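You operate a simulated robot arm through the tools that you are given. There is no shell and no other tool. Be economical: measure what you need, move in short steps, check, and stop when the job is done.

You run a simulated robot arm. Do the job below in one go: nothing can be reset, and whatever is moved stays where it is left.

## Task
Take the hub mallet and leave it on top of the empty spool.

Only the result counts: the job must be done as asked and must still hold three seconds after the hand-in. Knocking over, shifting, dropping, spilling or breaking anything else fails it.

## Robot
A 6-joint arm with a two-finger parallel gripper, fixed in place. Base frame: the origin is at the foot of the arm, x ahead of it, y to its left, z up; the work surface is at about z = 0. Readings come in mm, degrees, newtons and seconds.
With the tool pointing down near the work surface it reaches from about 140 to 580 mm from the base axis. Its first joint turns from -66.0 to 66.0 degrees. Payload 2.1 kg.
The TCP is the grasp point between the finger pads, 30 mm short of the fingertips. In the tool frame z runs along the fingers and y along their closing line. The gripper opens to 94 mm. The fingers are 28 mm wide and 10 mm thick; the gripper's body (50 by 96 mm) begins 55 mm behind the TCP.
Orientation is that of the tool frame in the base frame, as a unit quaternion [x, y, z, w]. With the fingers straight down and closing along the base's y, the tool's x points along the base's -x, its y along +y and its z along -z.

## Interface
- The arm moves only by the tool play_rows. Its argument "deltas" is a list of rows, each an object (a shift or turn left out is 0, a gripper value left out holds the last) with "grip": the opening in per cent of the stroke, from 0 (shut) to 100 (fully open); "slide": the shift along the tool's x, y, z in mm, a list of three; "dr": the turn, a rotation vector about the tool's x, y, z in degrees, a list of three. In form: [{"grip": grip, "slide": [x, y, z], "dr": [wx, wy, wz]}, ...]. A call has 1 to 12 rows; each row shifts and turns the commanded pose from where the row before left it, along the tool's axes as they then stand. Rows are played at 5 a second. More than 50 mm and 8.6 degrees between two rows, or a gripper value outside its range, and nothing of the call is played. Where a pose cannot be reached the arm comes as near as it can. A force on the tool above 40 N (or 10 N above the force at the start of the call, whichever is more), or a blocked arm, ends the call early, and 0.2 s more pass. The fingers move at their own pace (about 72 mm/s each) and stop on an object; they squeeze with about 38 N. The grip force told is the motor's: it shows also when the fingers shut on nothing. Time passes only in rows, and 0.2 s behind the last, so rows that do not move let the fingers close. The reply holds the time, the measured pose of the TCP, the force on the tool along the base axes, the opening and the grip force, in the units named above and with some noise, and new pictures: "pictures" is both (left out), scene, wrist or none.
- Cameras (640 x 400 px; columns grow to the right, rows downward): "scene" is fixed at [61.8, -381.1, 496.7]; the picture's right is [0.72, -0.69, 0.00], its down [-0.33, -0.35, -0.88] and it looks along [0.61, 0.63, -0.48] (base axes); focal length 323 px, centre (320, 200). "wrist" rides on the gripper at [-37, 0, -58] in the tool frame; the picture's right is [0.00, -1.00, 0.00], its down [0.97, 0.00, -0.24] and it looks along [0.24, 0.00, 0.97] (tool axes); focal length 218 px, centre (320, 200). There is no depth. A picture from a camera that has moved, and an enlarged one, comes with that camera's place and axes in the base frame and with its lens. The place of the scene camera against the robot may be out by one fixed shift of up to 12 mm in any direction.
- enlarge(camera, box): a new picture of the part [left, top, right, bottom] of that camera's present view, enlarged. The clock stands still meanwhile.
- hand_in(): hands the job in; it is judged then, once.

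Go step by step. Nothing tells you positions but the pictures and the camera data: compare them with the known pose of the tool, close in by small moves and look again before you grip or let go. The budget is 90 turns and 170 pictures, counting those below and the enlarged ones. Unless the task says otherwise, let go and move clear before handing in, and close with one line.

The tools are called after ">>>" as a command line: name --argument value ..., lists and objects as JSON in quotes. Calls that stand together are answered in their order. play_rows: Moves the arm, as the interface text tells. Its arguments: {"type":"object","properties":{"deltas":{"type":"array","items":{"type":"object","properties":{"grip":{"type":"number"},"slide":{"type":"array","items":{"type":"number"}},"dr":{"type":"array","items":{"type":"number"}}}}},"pictures":{"type":"string","enum":["both","scene","wrist","none"]}},"required":["deltas"]} The other tools are called the same way: enlarge (camera, box) takes an enlarged picture of a part of a camera's view; hand_in () hands the job in.

At the start:

```text
t: 0.0
tcp_pos: [265.7, -9.8, 363.5]
ee_rot: [0.0, 1.0, -0.001, 0.001]
wrist_force: [-0.2, -0.5, -0.6]
width: 94.2
gripper_force: 0.1
```

scene: 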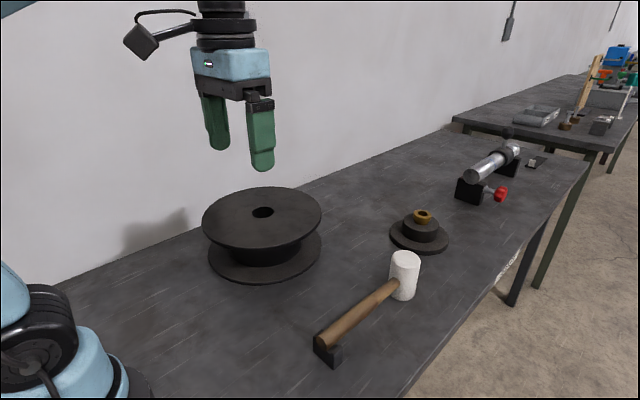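
wrist: 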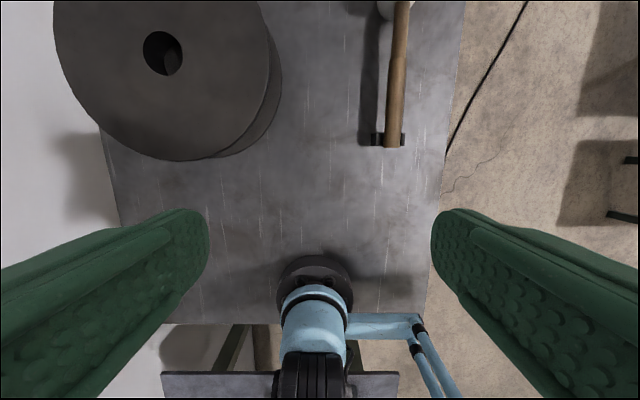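

The mallet lies along base x at about y = -132, with its head at the far end. The spool is near (425, 197) and its top is at roughly z = 95. I'll enlarge both before moving.

>>> enlarge --camera "scene" --box '[290, 190, 460, 380]'

>>> enlarge --camera "scene" --box '[180, 160, 350, 300]'

>>> play_rows --deltas '[{"slide": [-40, -25, 0]}, {"slide": [-40, -25, 0]}, {"slide": [-30, -25, 0]}, {"slide": [0, -25, 0]}, {"slide": [0, -20, 0]}, {}]'

```text
2.11 times, centred on (375, 285) of scene
camera zoom: at [61.8, -381.1, 496.7], right [0.72, -0.69, 0.0], down [-0.33, -0.35, -0.88], along [0.61, 0.63, -0.48], focal length 680 px, centre (204, 21)
```

zoom: 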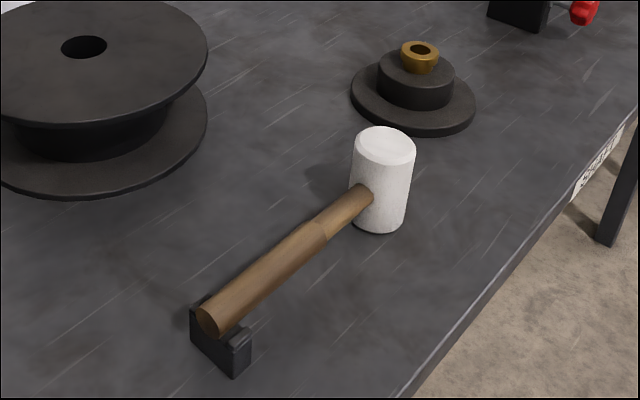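

```text
2.86 times, centred on (265, 230) of scene
camera zoom: at [61.8, -381.1, 496.7], right [0.72, -0.69, 0.0], down [-0.33, -0.35, -0.88], along [0.61, 0.63, -0.48], focal length 923 px, centre (477, 114)
```

zoom: 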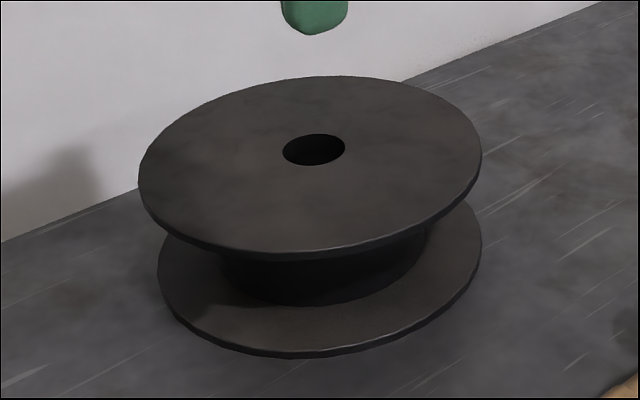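

```text
t: 1.4
tcp_pos: [375.9, -131.5, 364.3]
ee_rot: [0.001, 1.0, 0.0, 0.002]
wrist_force: [-0.4, -0.5, -0.4]
width: 94.2
gripper_force: 0.1
camera wrist: at [412.4, -132.3, 422.4], right [0.0, -1.0, 0.0], down [-0.97, 0.0, 0.24], along [-0.24, 0.0, -0.97], focal length 218 px, centre (320, 200)
```

scene: 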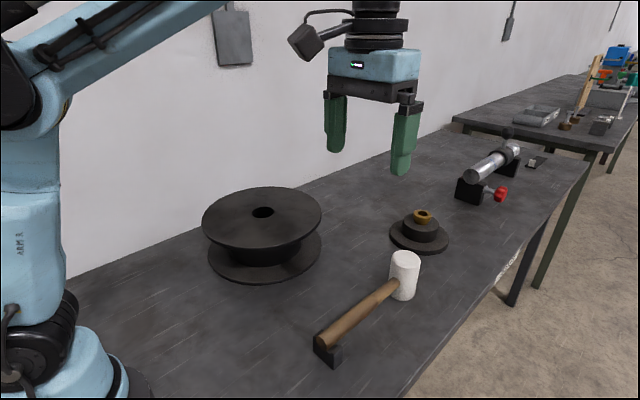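
wrist: 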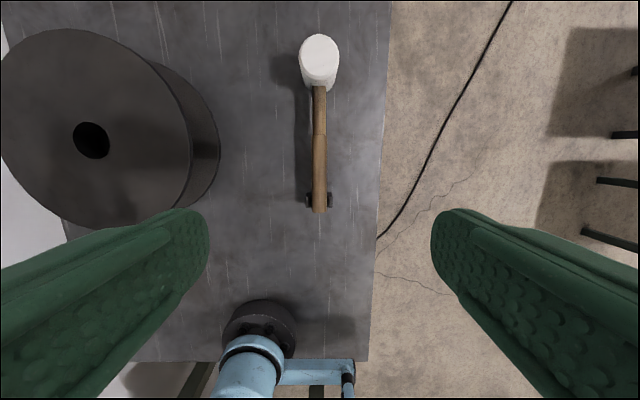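

The mallet's head is upright at about (541, -132), roughly 54 mm across and 80 mm tall. Its handle runs back to x≈299 at z≈40, with the end resting on a small block. I'll move above the handle just behind the head and go part-way down to check.

>>> play_rows --deltas '[{"slide": [-40, 0, 20]}, {"slide": [-40, 0, 30]}, {"slide": [-20, 0, 40]}, {"slide": [0, 0, 40]}, {"slide": [0, 0, 40]}, {}]'

```text
t: 2.8
tcp_pos: [476.4, -131.1, 195.5]
ee_rot: [-0.001, 1.0, 0.0, 0.001]
wrist_force: [-0.4, 0.9, -0.3]
width: 94.0
gripper_force: 0.0
camera wrist: at [512.7, -130.9, 251.9], right [0.0, -1.0, 0.0], down [-0.97, 0.0, 0.24], along [-0.24, 0.0, -0.97], focal length 218 px, centre (320, 200)
```

scene: 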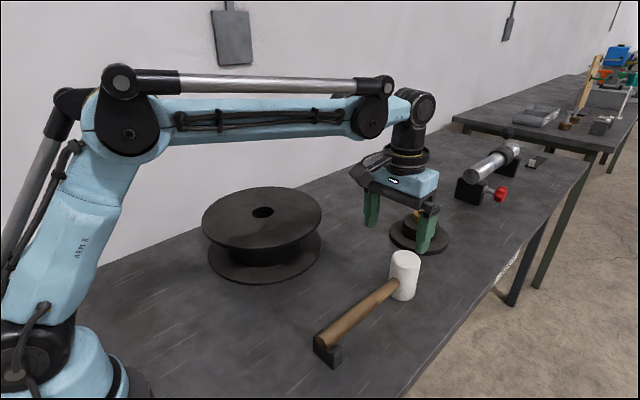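
wrist: 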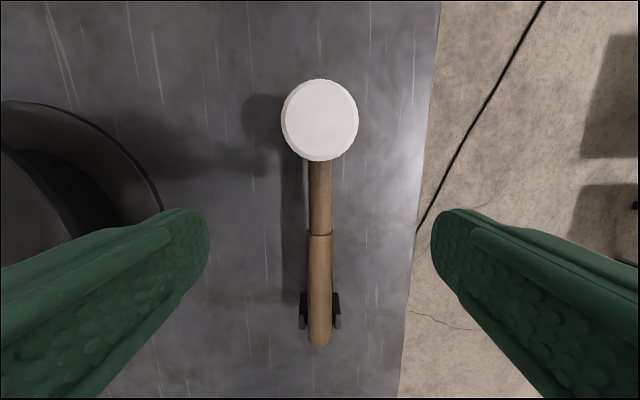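

The handle is centred under the gripper. The head spans about x 502 to 556 and its top is at z≈90, so I'll grip at x≈476 with the TCP slightly above the handle axis.

>>> play_rows --deltas '[{"slide": [0, 0, 35]}, {"slide": [0, 0, 35]}, {"slide": [0, 0, 35]}, {}]'

>>> enlarge --camera "scene" --box '[290, 160, 480, 370]'

```text
t: 3.8
tcp_pos: [474.8, -130.0, 90.3]
ee_rot: [0.0, 1.0, 0.0, 0.001]
wrist_force: [0.1, 0.5, -0.2]
width: 94.0
gripper_force: 0.1
camera wrist: at [511.9, -130.8, 148.5], right [0.0, -1.0, 0.0], down [-0.97, 0.0, 0.24], along [-0.24, 0.0, -0.97], focal length 218 px, centre (320, 200)
```

scene: 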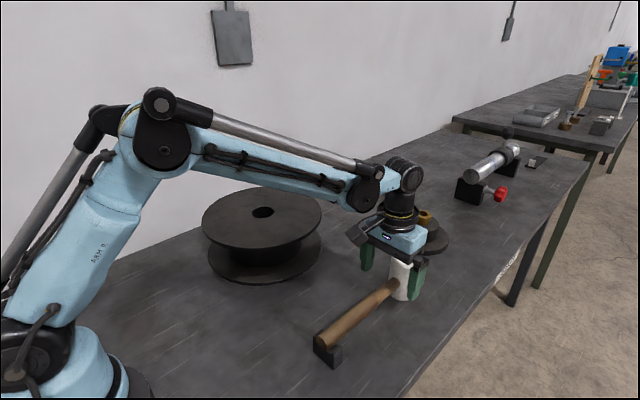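
wrist: 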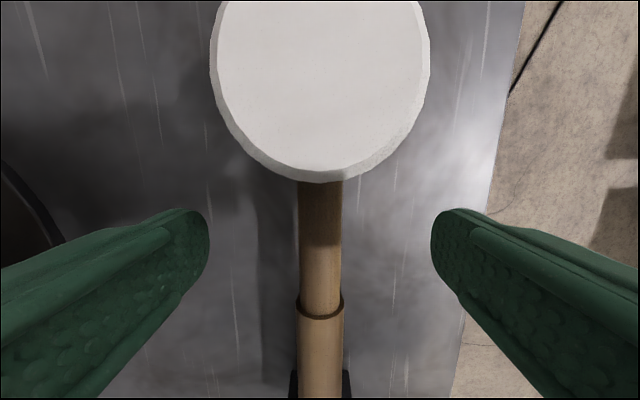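

```text
1.90 times, centred on (385, 265) of scene
camera zoom: at [61.8, -381.1, 496.7], right [0.72, -0.69, 0.0], down [-0.33, -0.35, -0.88], along [0.61, 0.63, -0.48], focal length 615 px, centre (196, 76)
```

zoom: 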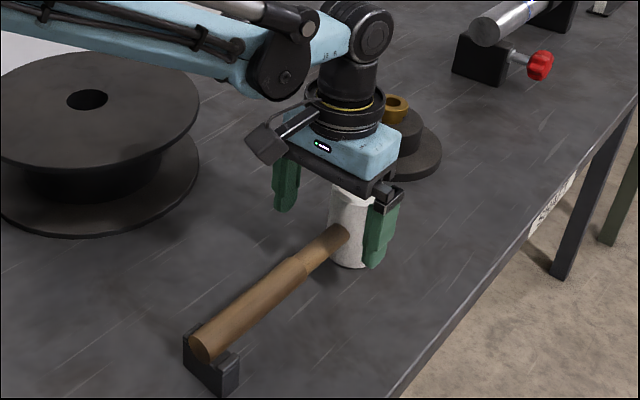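

The head top measures z≈87 and the handle is about 20 mm wide and centred. I'll descend to z≈50 and close.

>>> play_rows --deltas '[{"slide": [0, 0, 20]}, {"slide": [0, 0, 20]}, {}, {"grip": 40}, {}, {"grip": 0}, {}, {}, {}]'

```text
t: 5.8
tcp_pos: [475.9, -131.1, 51.9]
ee_rot: [0.001, 1.0, 0.0, 0.001]
wrist_force: [-1.3, 2.5, -0.4]
width: 25.6
gripper_force: 38.1
camera wrist: at [513.0, -132.4, 108.1], right [0.0, -1.0, 0.0], down [-0.97, 0.0, 0.24], along [-0.24, 0.0, -0.97], focal length 218 px, centre (320, 200)
```

scene: 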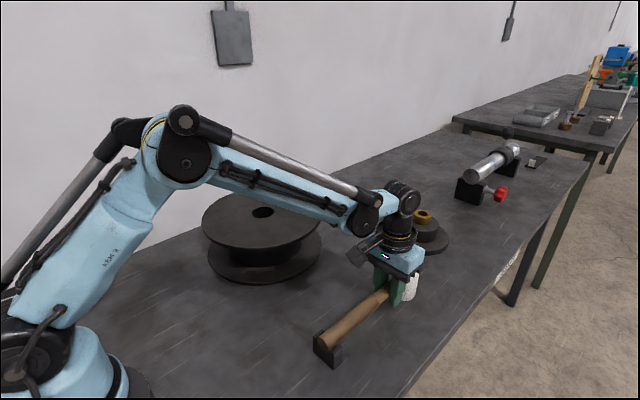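
wrist: 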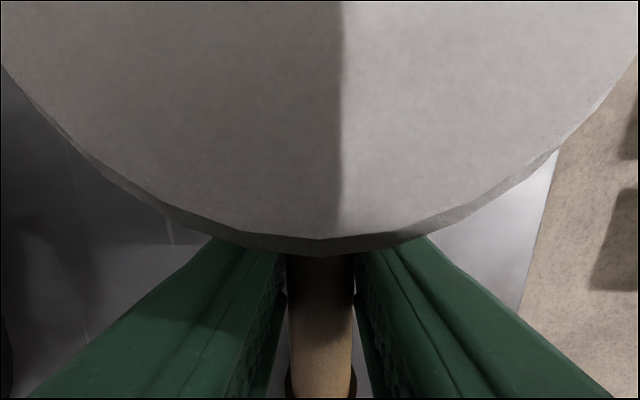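

The grip is holding on the handle at 25.6 mm. I'll lift straight up a little and check for slip.

>>> play_rows --deltas '[{"slide": [0, 0, -8]}, {"slide": [0, 0, -12]}, {"slide": [0, 0, -20]}, {}, {}]'

>>> enlarge --camera "scene" --box '[290, 160, 480, 370]'

```text
t: 7.0
tcp_pos: [475.2, -130.9, 91.1]
ee_rot: [0.0, 1.0, 0.0, 0.001]
wrist_force: [-0.2, 0.0, -4.9]
width: 25.4
gripper_force: 38.2
camera wrist: at [511.6, -132.1, 147.8], right [0.0, -1.0, 0.0], down [-0.97, 0.0, 0.24], along [-0.24, 0.0, -0.97], focal length 218 px, centre (320, 200)
```

scene: 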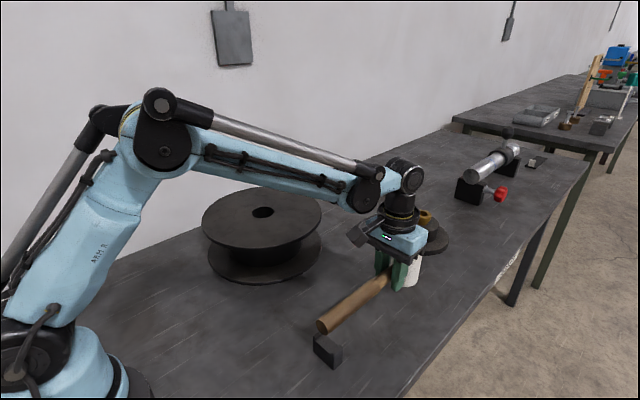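
wrist: 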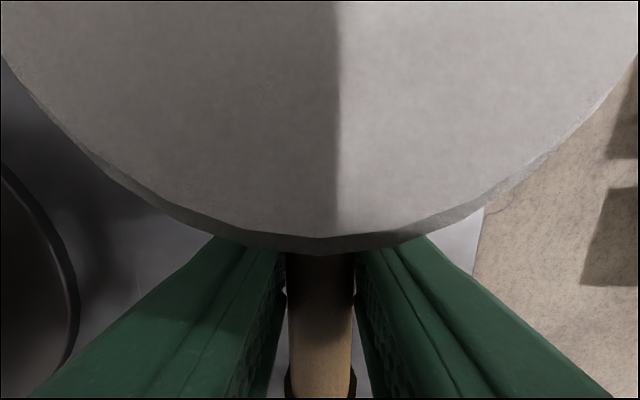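

```text
1.90 times, centred on (385, 265) of scene
camera zoom: at [61.8, -381.1, 496.7], right [0.72, -0.69, 0.0], down [-0.33, -0.35, -0.88], along [0.61, 0.63, -0.48], focal length 615 px, centre (196, 76)
```

zoom: 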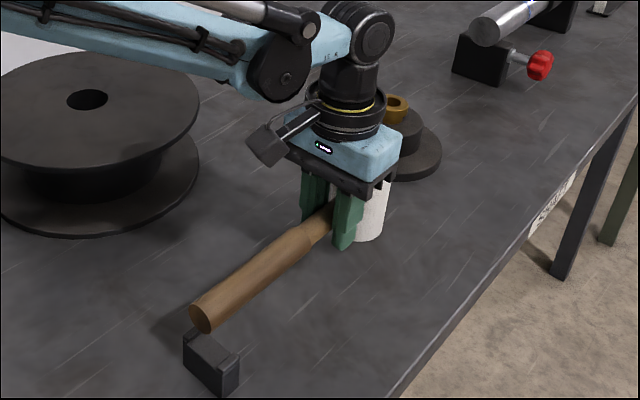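

The mallet is held level, weighs about 5 N, and its underside is 52 mm below the TCP. Triangulating puts the spool top centre at (422, 198, 94.5) with a radius of about 140. With the TCP at (470, 198) the whole mallet lies on the spool, so I'll lift to z≈205 and move across.

>>> play_rows --deltas '[{"slide": [0, 0, -30]}, {"slide": [0, 0, -40]}, {"slide": [0, 0, -40]}, {"slide": [0, 15, 0]}, {"slide": [0, 30, 0]}, {"slide": [0, 35, 0]}, {"slide": [0, 35, 0]}, {"slide": [0, 35, 0]}, {}]' --pictures "scene"

>>> play_rows --deltas '[{"slide": [0, 20, 0]}, {"slide": [1, 35, 0]}, {"slide": [1, 35, 0]}, {"slide": [1, 35, 0]}, {"slide": [1, 30, 0]}, {"slide": [1, 24, 0]}, {}, {}]'

```text
t: 9.0
tcp_pos: [474.6, 18.3, 201.1]
ee_rot: [0.0, 1.0, 0.0, 0.001]
wrist_force: [-0.1, -0.4, -4.7]
width: 25.5
gripper_force: 38.4
```

scene: 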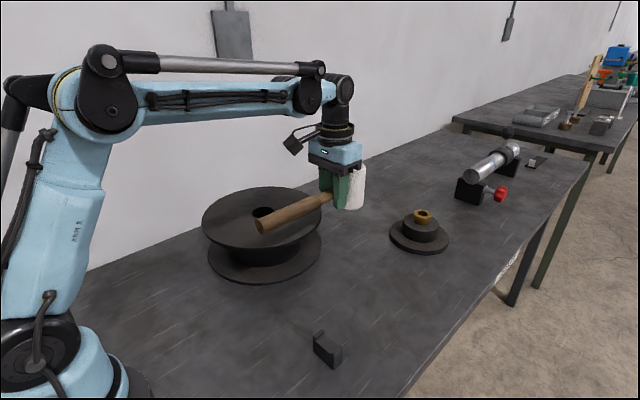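

```text
t: 10.8
tcp_pos: [469.3, 196.7, 198.2]
ee_rot: [0.0, 1.0, 0.001, 0.001]
wrist_force: [0.1, -0.3, -4.0]
width: 25.3
gripper_force: 37.9
camera wrist: at [506.0, 195.8, 256.8], right [0.0, -1.0, 0.0], down [-0.97, 0.0, 0.24], along [-0.24, 0.0, -0.97], focal length 218 px, centre (320, 200)
```

scene: 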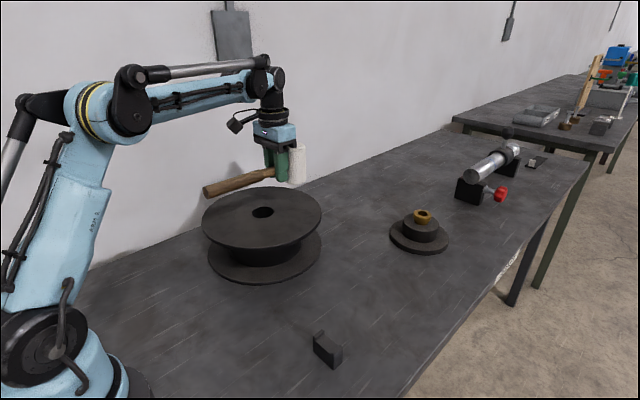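
wrist: 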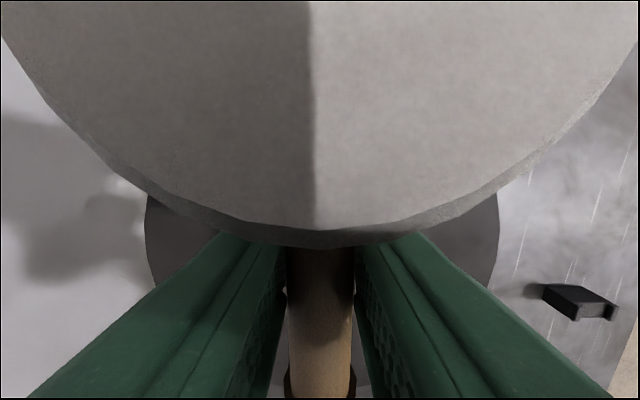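

The spool flange is centred under the mallet in y and its measured radius is 140 mm. I'll lower gently, watching the force.

>>> play_rows --deltas '[{"slide": [0, 0, 15]}, {"slide": [0, 0, 15]}, {"slide": [0, 0, 10]}, {"slide": [0, 0, 5]}, {}, {}]'

>>> enlarge --camera "scene" --box '[180, 110, 350, 300]'

```text
t: 12.2
tcp_pos: [469.3, 199.6, 154.0]
ee_rot: [0.0, 1.0, 0.0, 0.001]
wrist_force: [-0.3, -1.1, -3.8]
width: 25.4
gripper_force: 37.8
camera wrist: at [506.6, 198.0, 211.9], right [0.0, -1.0, 0.0], down [-0.97, 0.0, 0.24], along [-0.24, 0.0, -0.97], focal length 218 px, centre (320, 200)
```

scene: 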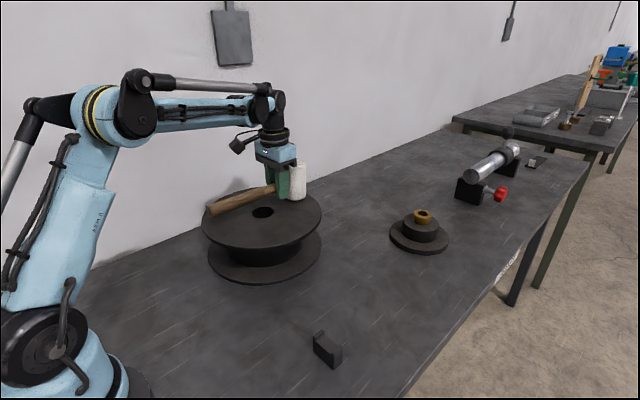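
wrist: 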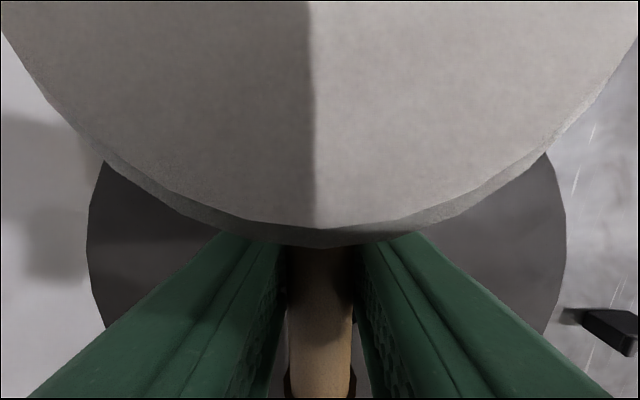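

```text
2.11 times, centred on (265, 205) of scene
camera zoom: at [61.8, -381.1, 496.7], right [0.72, -0.69, 0.0], down [-0.33, -0.35, -0.88], along [0.61, 0.63, -0.48], focal length 680 px, centre (436, 190)
```

zoom: 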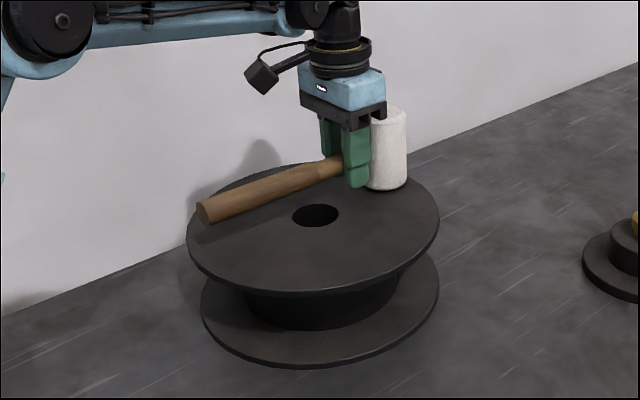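

There are about 6 mm left, and the mallet lies within the flange. I'll lower in small steps until the force shows contact.

>>> play_rows --deltas '[{"slide": [0, 0, 2]}, {"slide": [0, 0, 2]}, {"slide": [0, 0, 1]}, {}, {}]' --pictures "none"

>>> play_rows --deltas '[{"slide": [0, 0, 1]}, {}, {}]' --pictures "none"

```text
t: 13.4
tcp_pos: [470.3, 198.9, 150.8]
ee_rot: [-0.001, 1.0, 0.001, 0.0]
wrist_force: [-10.3, 0.8, 32.2]
width: 25.2
gripper_force: 37.9
```

```text
t: 13.8
tcp_pos: [469.5, 199.1, 150.1]
ee_rot: [-0.001, 1.0, 0.0, 0.0]
wrist_force: [-1.3, -0.4, 10.5]
width: 25.3
gripper_force: 37.9
stopped in row 2: the force on the tool passed its limit (the readings are from after the stop); the commanded pose is now the measured one
```

The head is in contact with the spool and pressing slightly. I'll back off 1 mm and look before releasing.

>>> play_rows --deltas '[{"slide": [0, 0, -0.7]}, {}]'

>>> enlarge --camera "scene" --box '[180, 110, 350, 300]'

```text
t: 14.4
tcp_pos: [469.9, 197.8, 151.2]
ee_rot: [0.0, 1.0, 0.0, -0.001]
wrist_force: [-1.8, -0.4, -1.4]
width: 25.2
gripper_force: 37.9
camera wrist: at [506.6, 198.2, 208.2], right [0.0, -1.0, 0.0], down [-0.97, 0.0, 0.24], along [-0.24, 0.0, -0.97], focal length 218 px, centre (320, 200)
```

scene: 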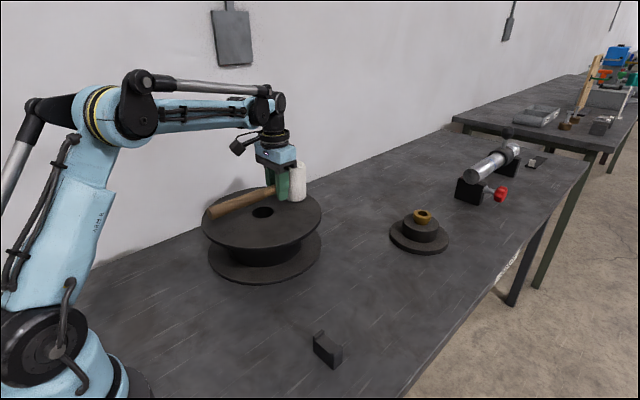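
wrist: 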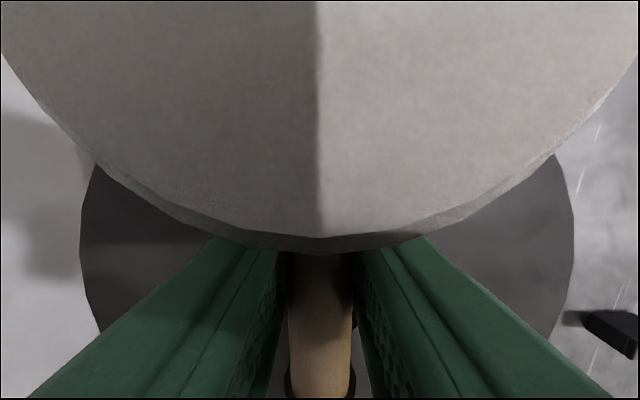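

```text
2.11 times, centred on (265, 205) of scene
camera zoom: at [61.8, -381.1, 496.7], right [0.72, -0.69, 0.0], down [-0.33, -0.35, -0.88], along [0.61, 0.63, -0.48], focal length 680 px, centre (436, 190)
```

zoom: 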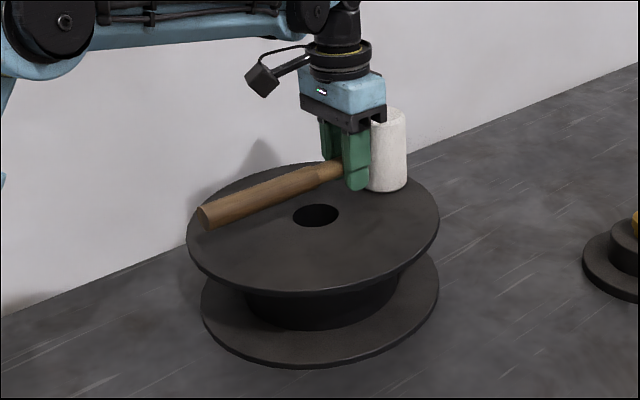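

The load is now shared between the grip and the spool, and the head sits flat inside the rim. I'll open and let the mallet settle before moving away.

>>> play_rows --deltas '[{"grip": 36}, {}, {"grip": 75}, {}, {}, {}]'

>>> enlarge --camera "scene" --box '[180, 110, 350, 300]'

```text
t: 15.8
tcp_pos: [470.2, 198.3, 151.0]
ee_rot: [-0.001, 1.0, 0.0, 0.0]
wrist_force: [0.0, -0.5, 0.0]
width: 70.7
gripper_force: 0.1
camera wrist: at [506.7, 198.1, 208.4], right [0.0, -1.0, 0.0], down [-0.97, 0.0, 0.24], along [-0.24, 0.0, -0.97], focal length 218 px, centre (320, 200)
```

scene: 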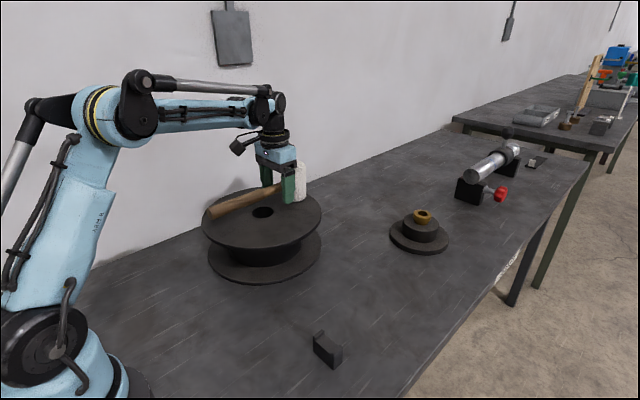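
wrist: 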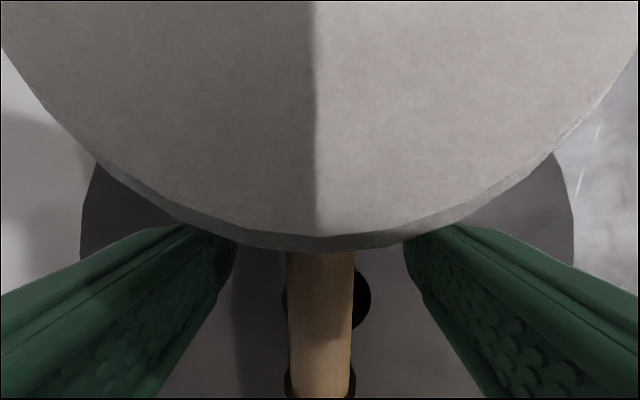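

```text
2.11 times, centred on (265, 205) of scene
camera zoom: at [61.8, -381.1, 496.7], right [0.72, -0.69, 0.0], down [-0.33, -0.35, -0.88], along [0.61, 0.63, -0.48], focal length 680 px, centre (436, 190)
```

zoom: 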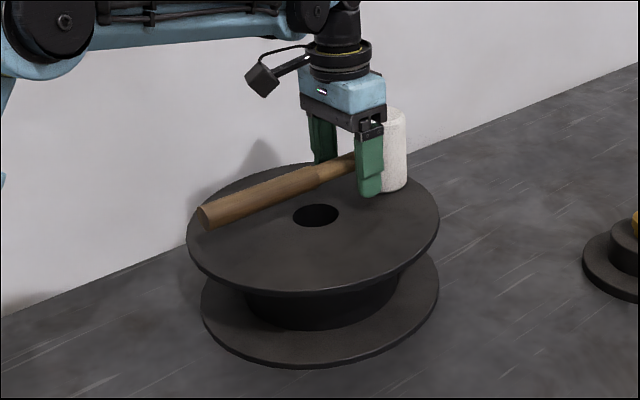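

The mallet is standing stably on its head with no change after release. I'll retreat straight up.

>>> play_rows --deltas '[{"slide": [0, 0, -10]}, {"slide": [0, 0, -25]}, {"slide": [0, 0, -40]}, {"slide": [0, 0, -45]}, {"slide": [0, 0, -30]}, {}, {}, {}]'

>>> enlarge --camera "scene" --box '[180, 110, 350, 300]'

```text
t: 17.6
tcp_pos: [468.5, 197.9, 300.3]
ee_rot: [0.0, 1.0, 0.0, 0.0]
wrist_force: [0.9, 0.1, -0.1]
width: 70.5
gripper_force: 0.1
camera wrist: at [504.8, 198.4, 359.2], right [0.0, -1.0, 0.0], down [-0.97, 0.0, 0.24], along [-0.24, 0.0, -0.97], focal length 218 px, centre (320, 200)
```

scene: 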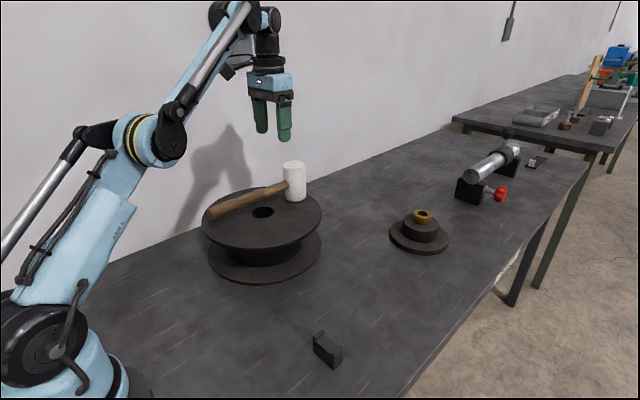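
wrist: 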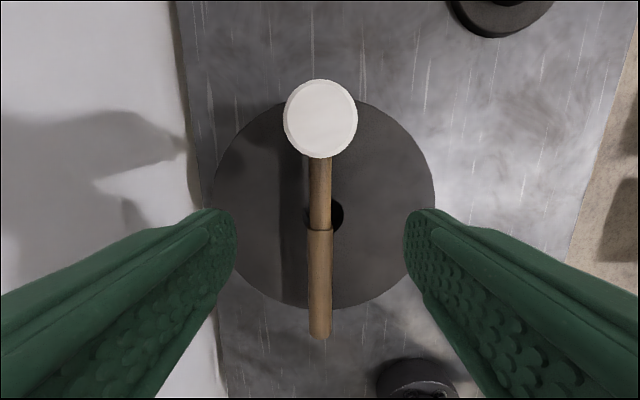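

```text
2.11 times, centred on (265, 205) of scene
camera zoom: at [61.8, -381.1, 496.7], right [0.72, -0.69, 0.0], down [-0.33, -0.35, -0.88], along [0.61, 0.63, -0.48], focal length 680 px, centre (436, 190)
```

zoom: 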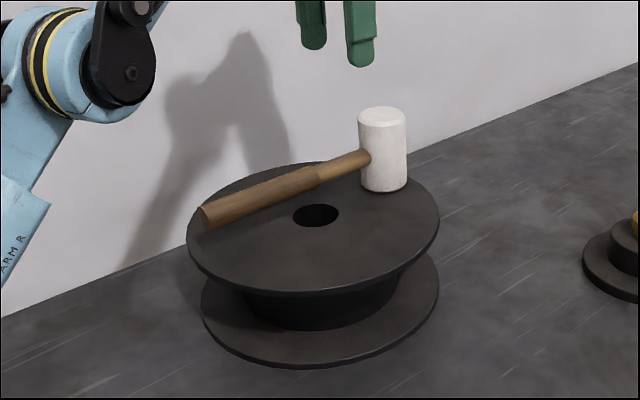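

The mallet rests on the spool and isn't moving. The gripper is well clear and everything else looks undisturbed, so I'm handing in.

>>> hand_in

```text
The job is handed in.
```

The hub mallet was left standing on its head on top of the empty spool, with the gripper clear and nothing else visibly disturbed.
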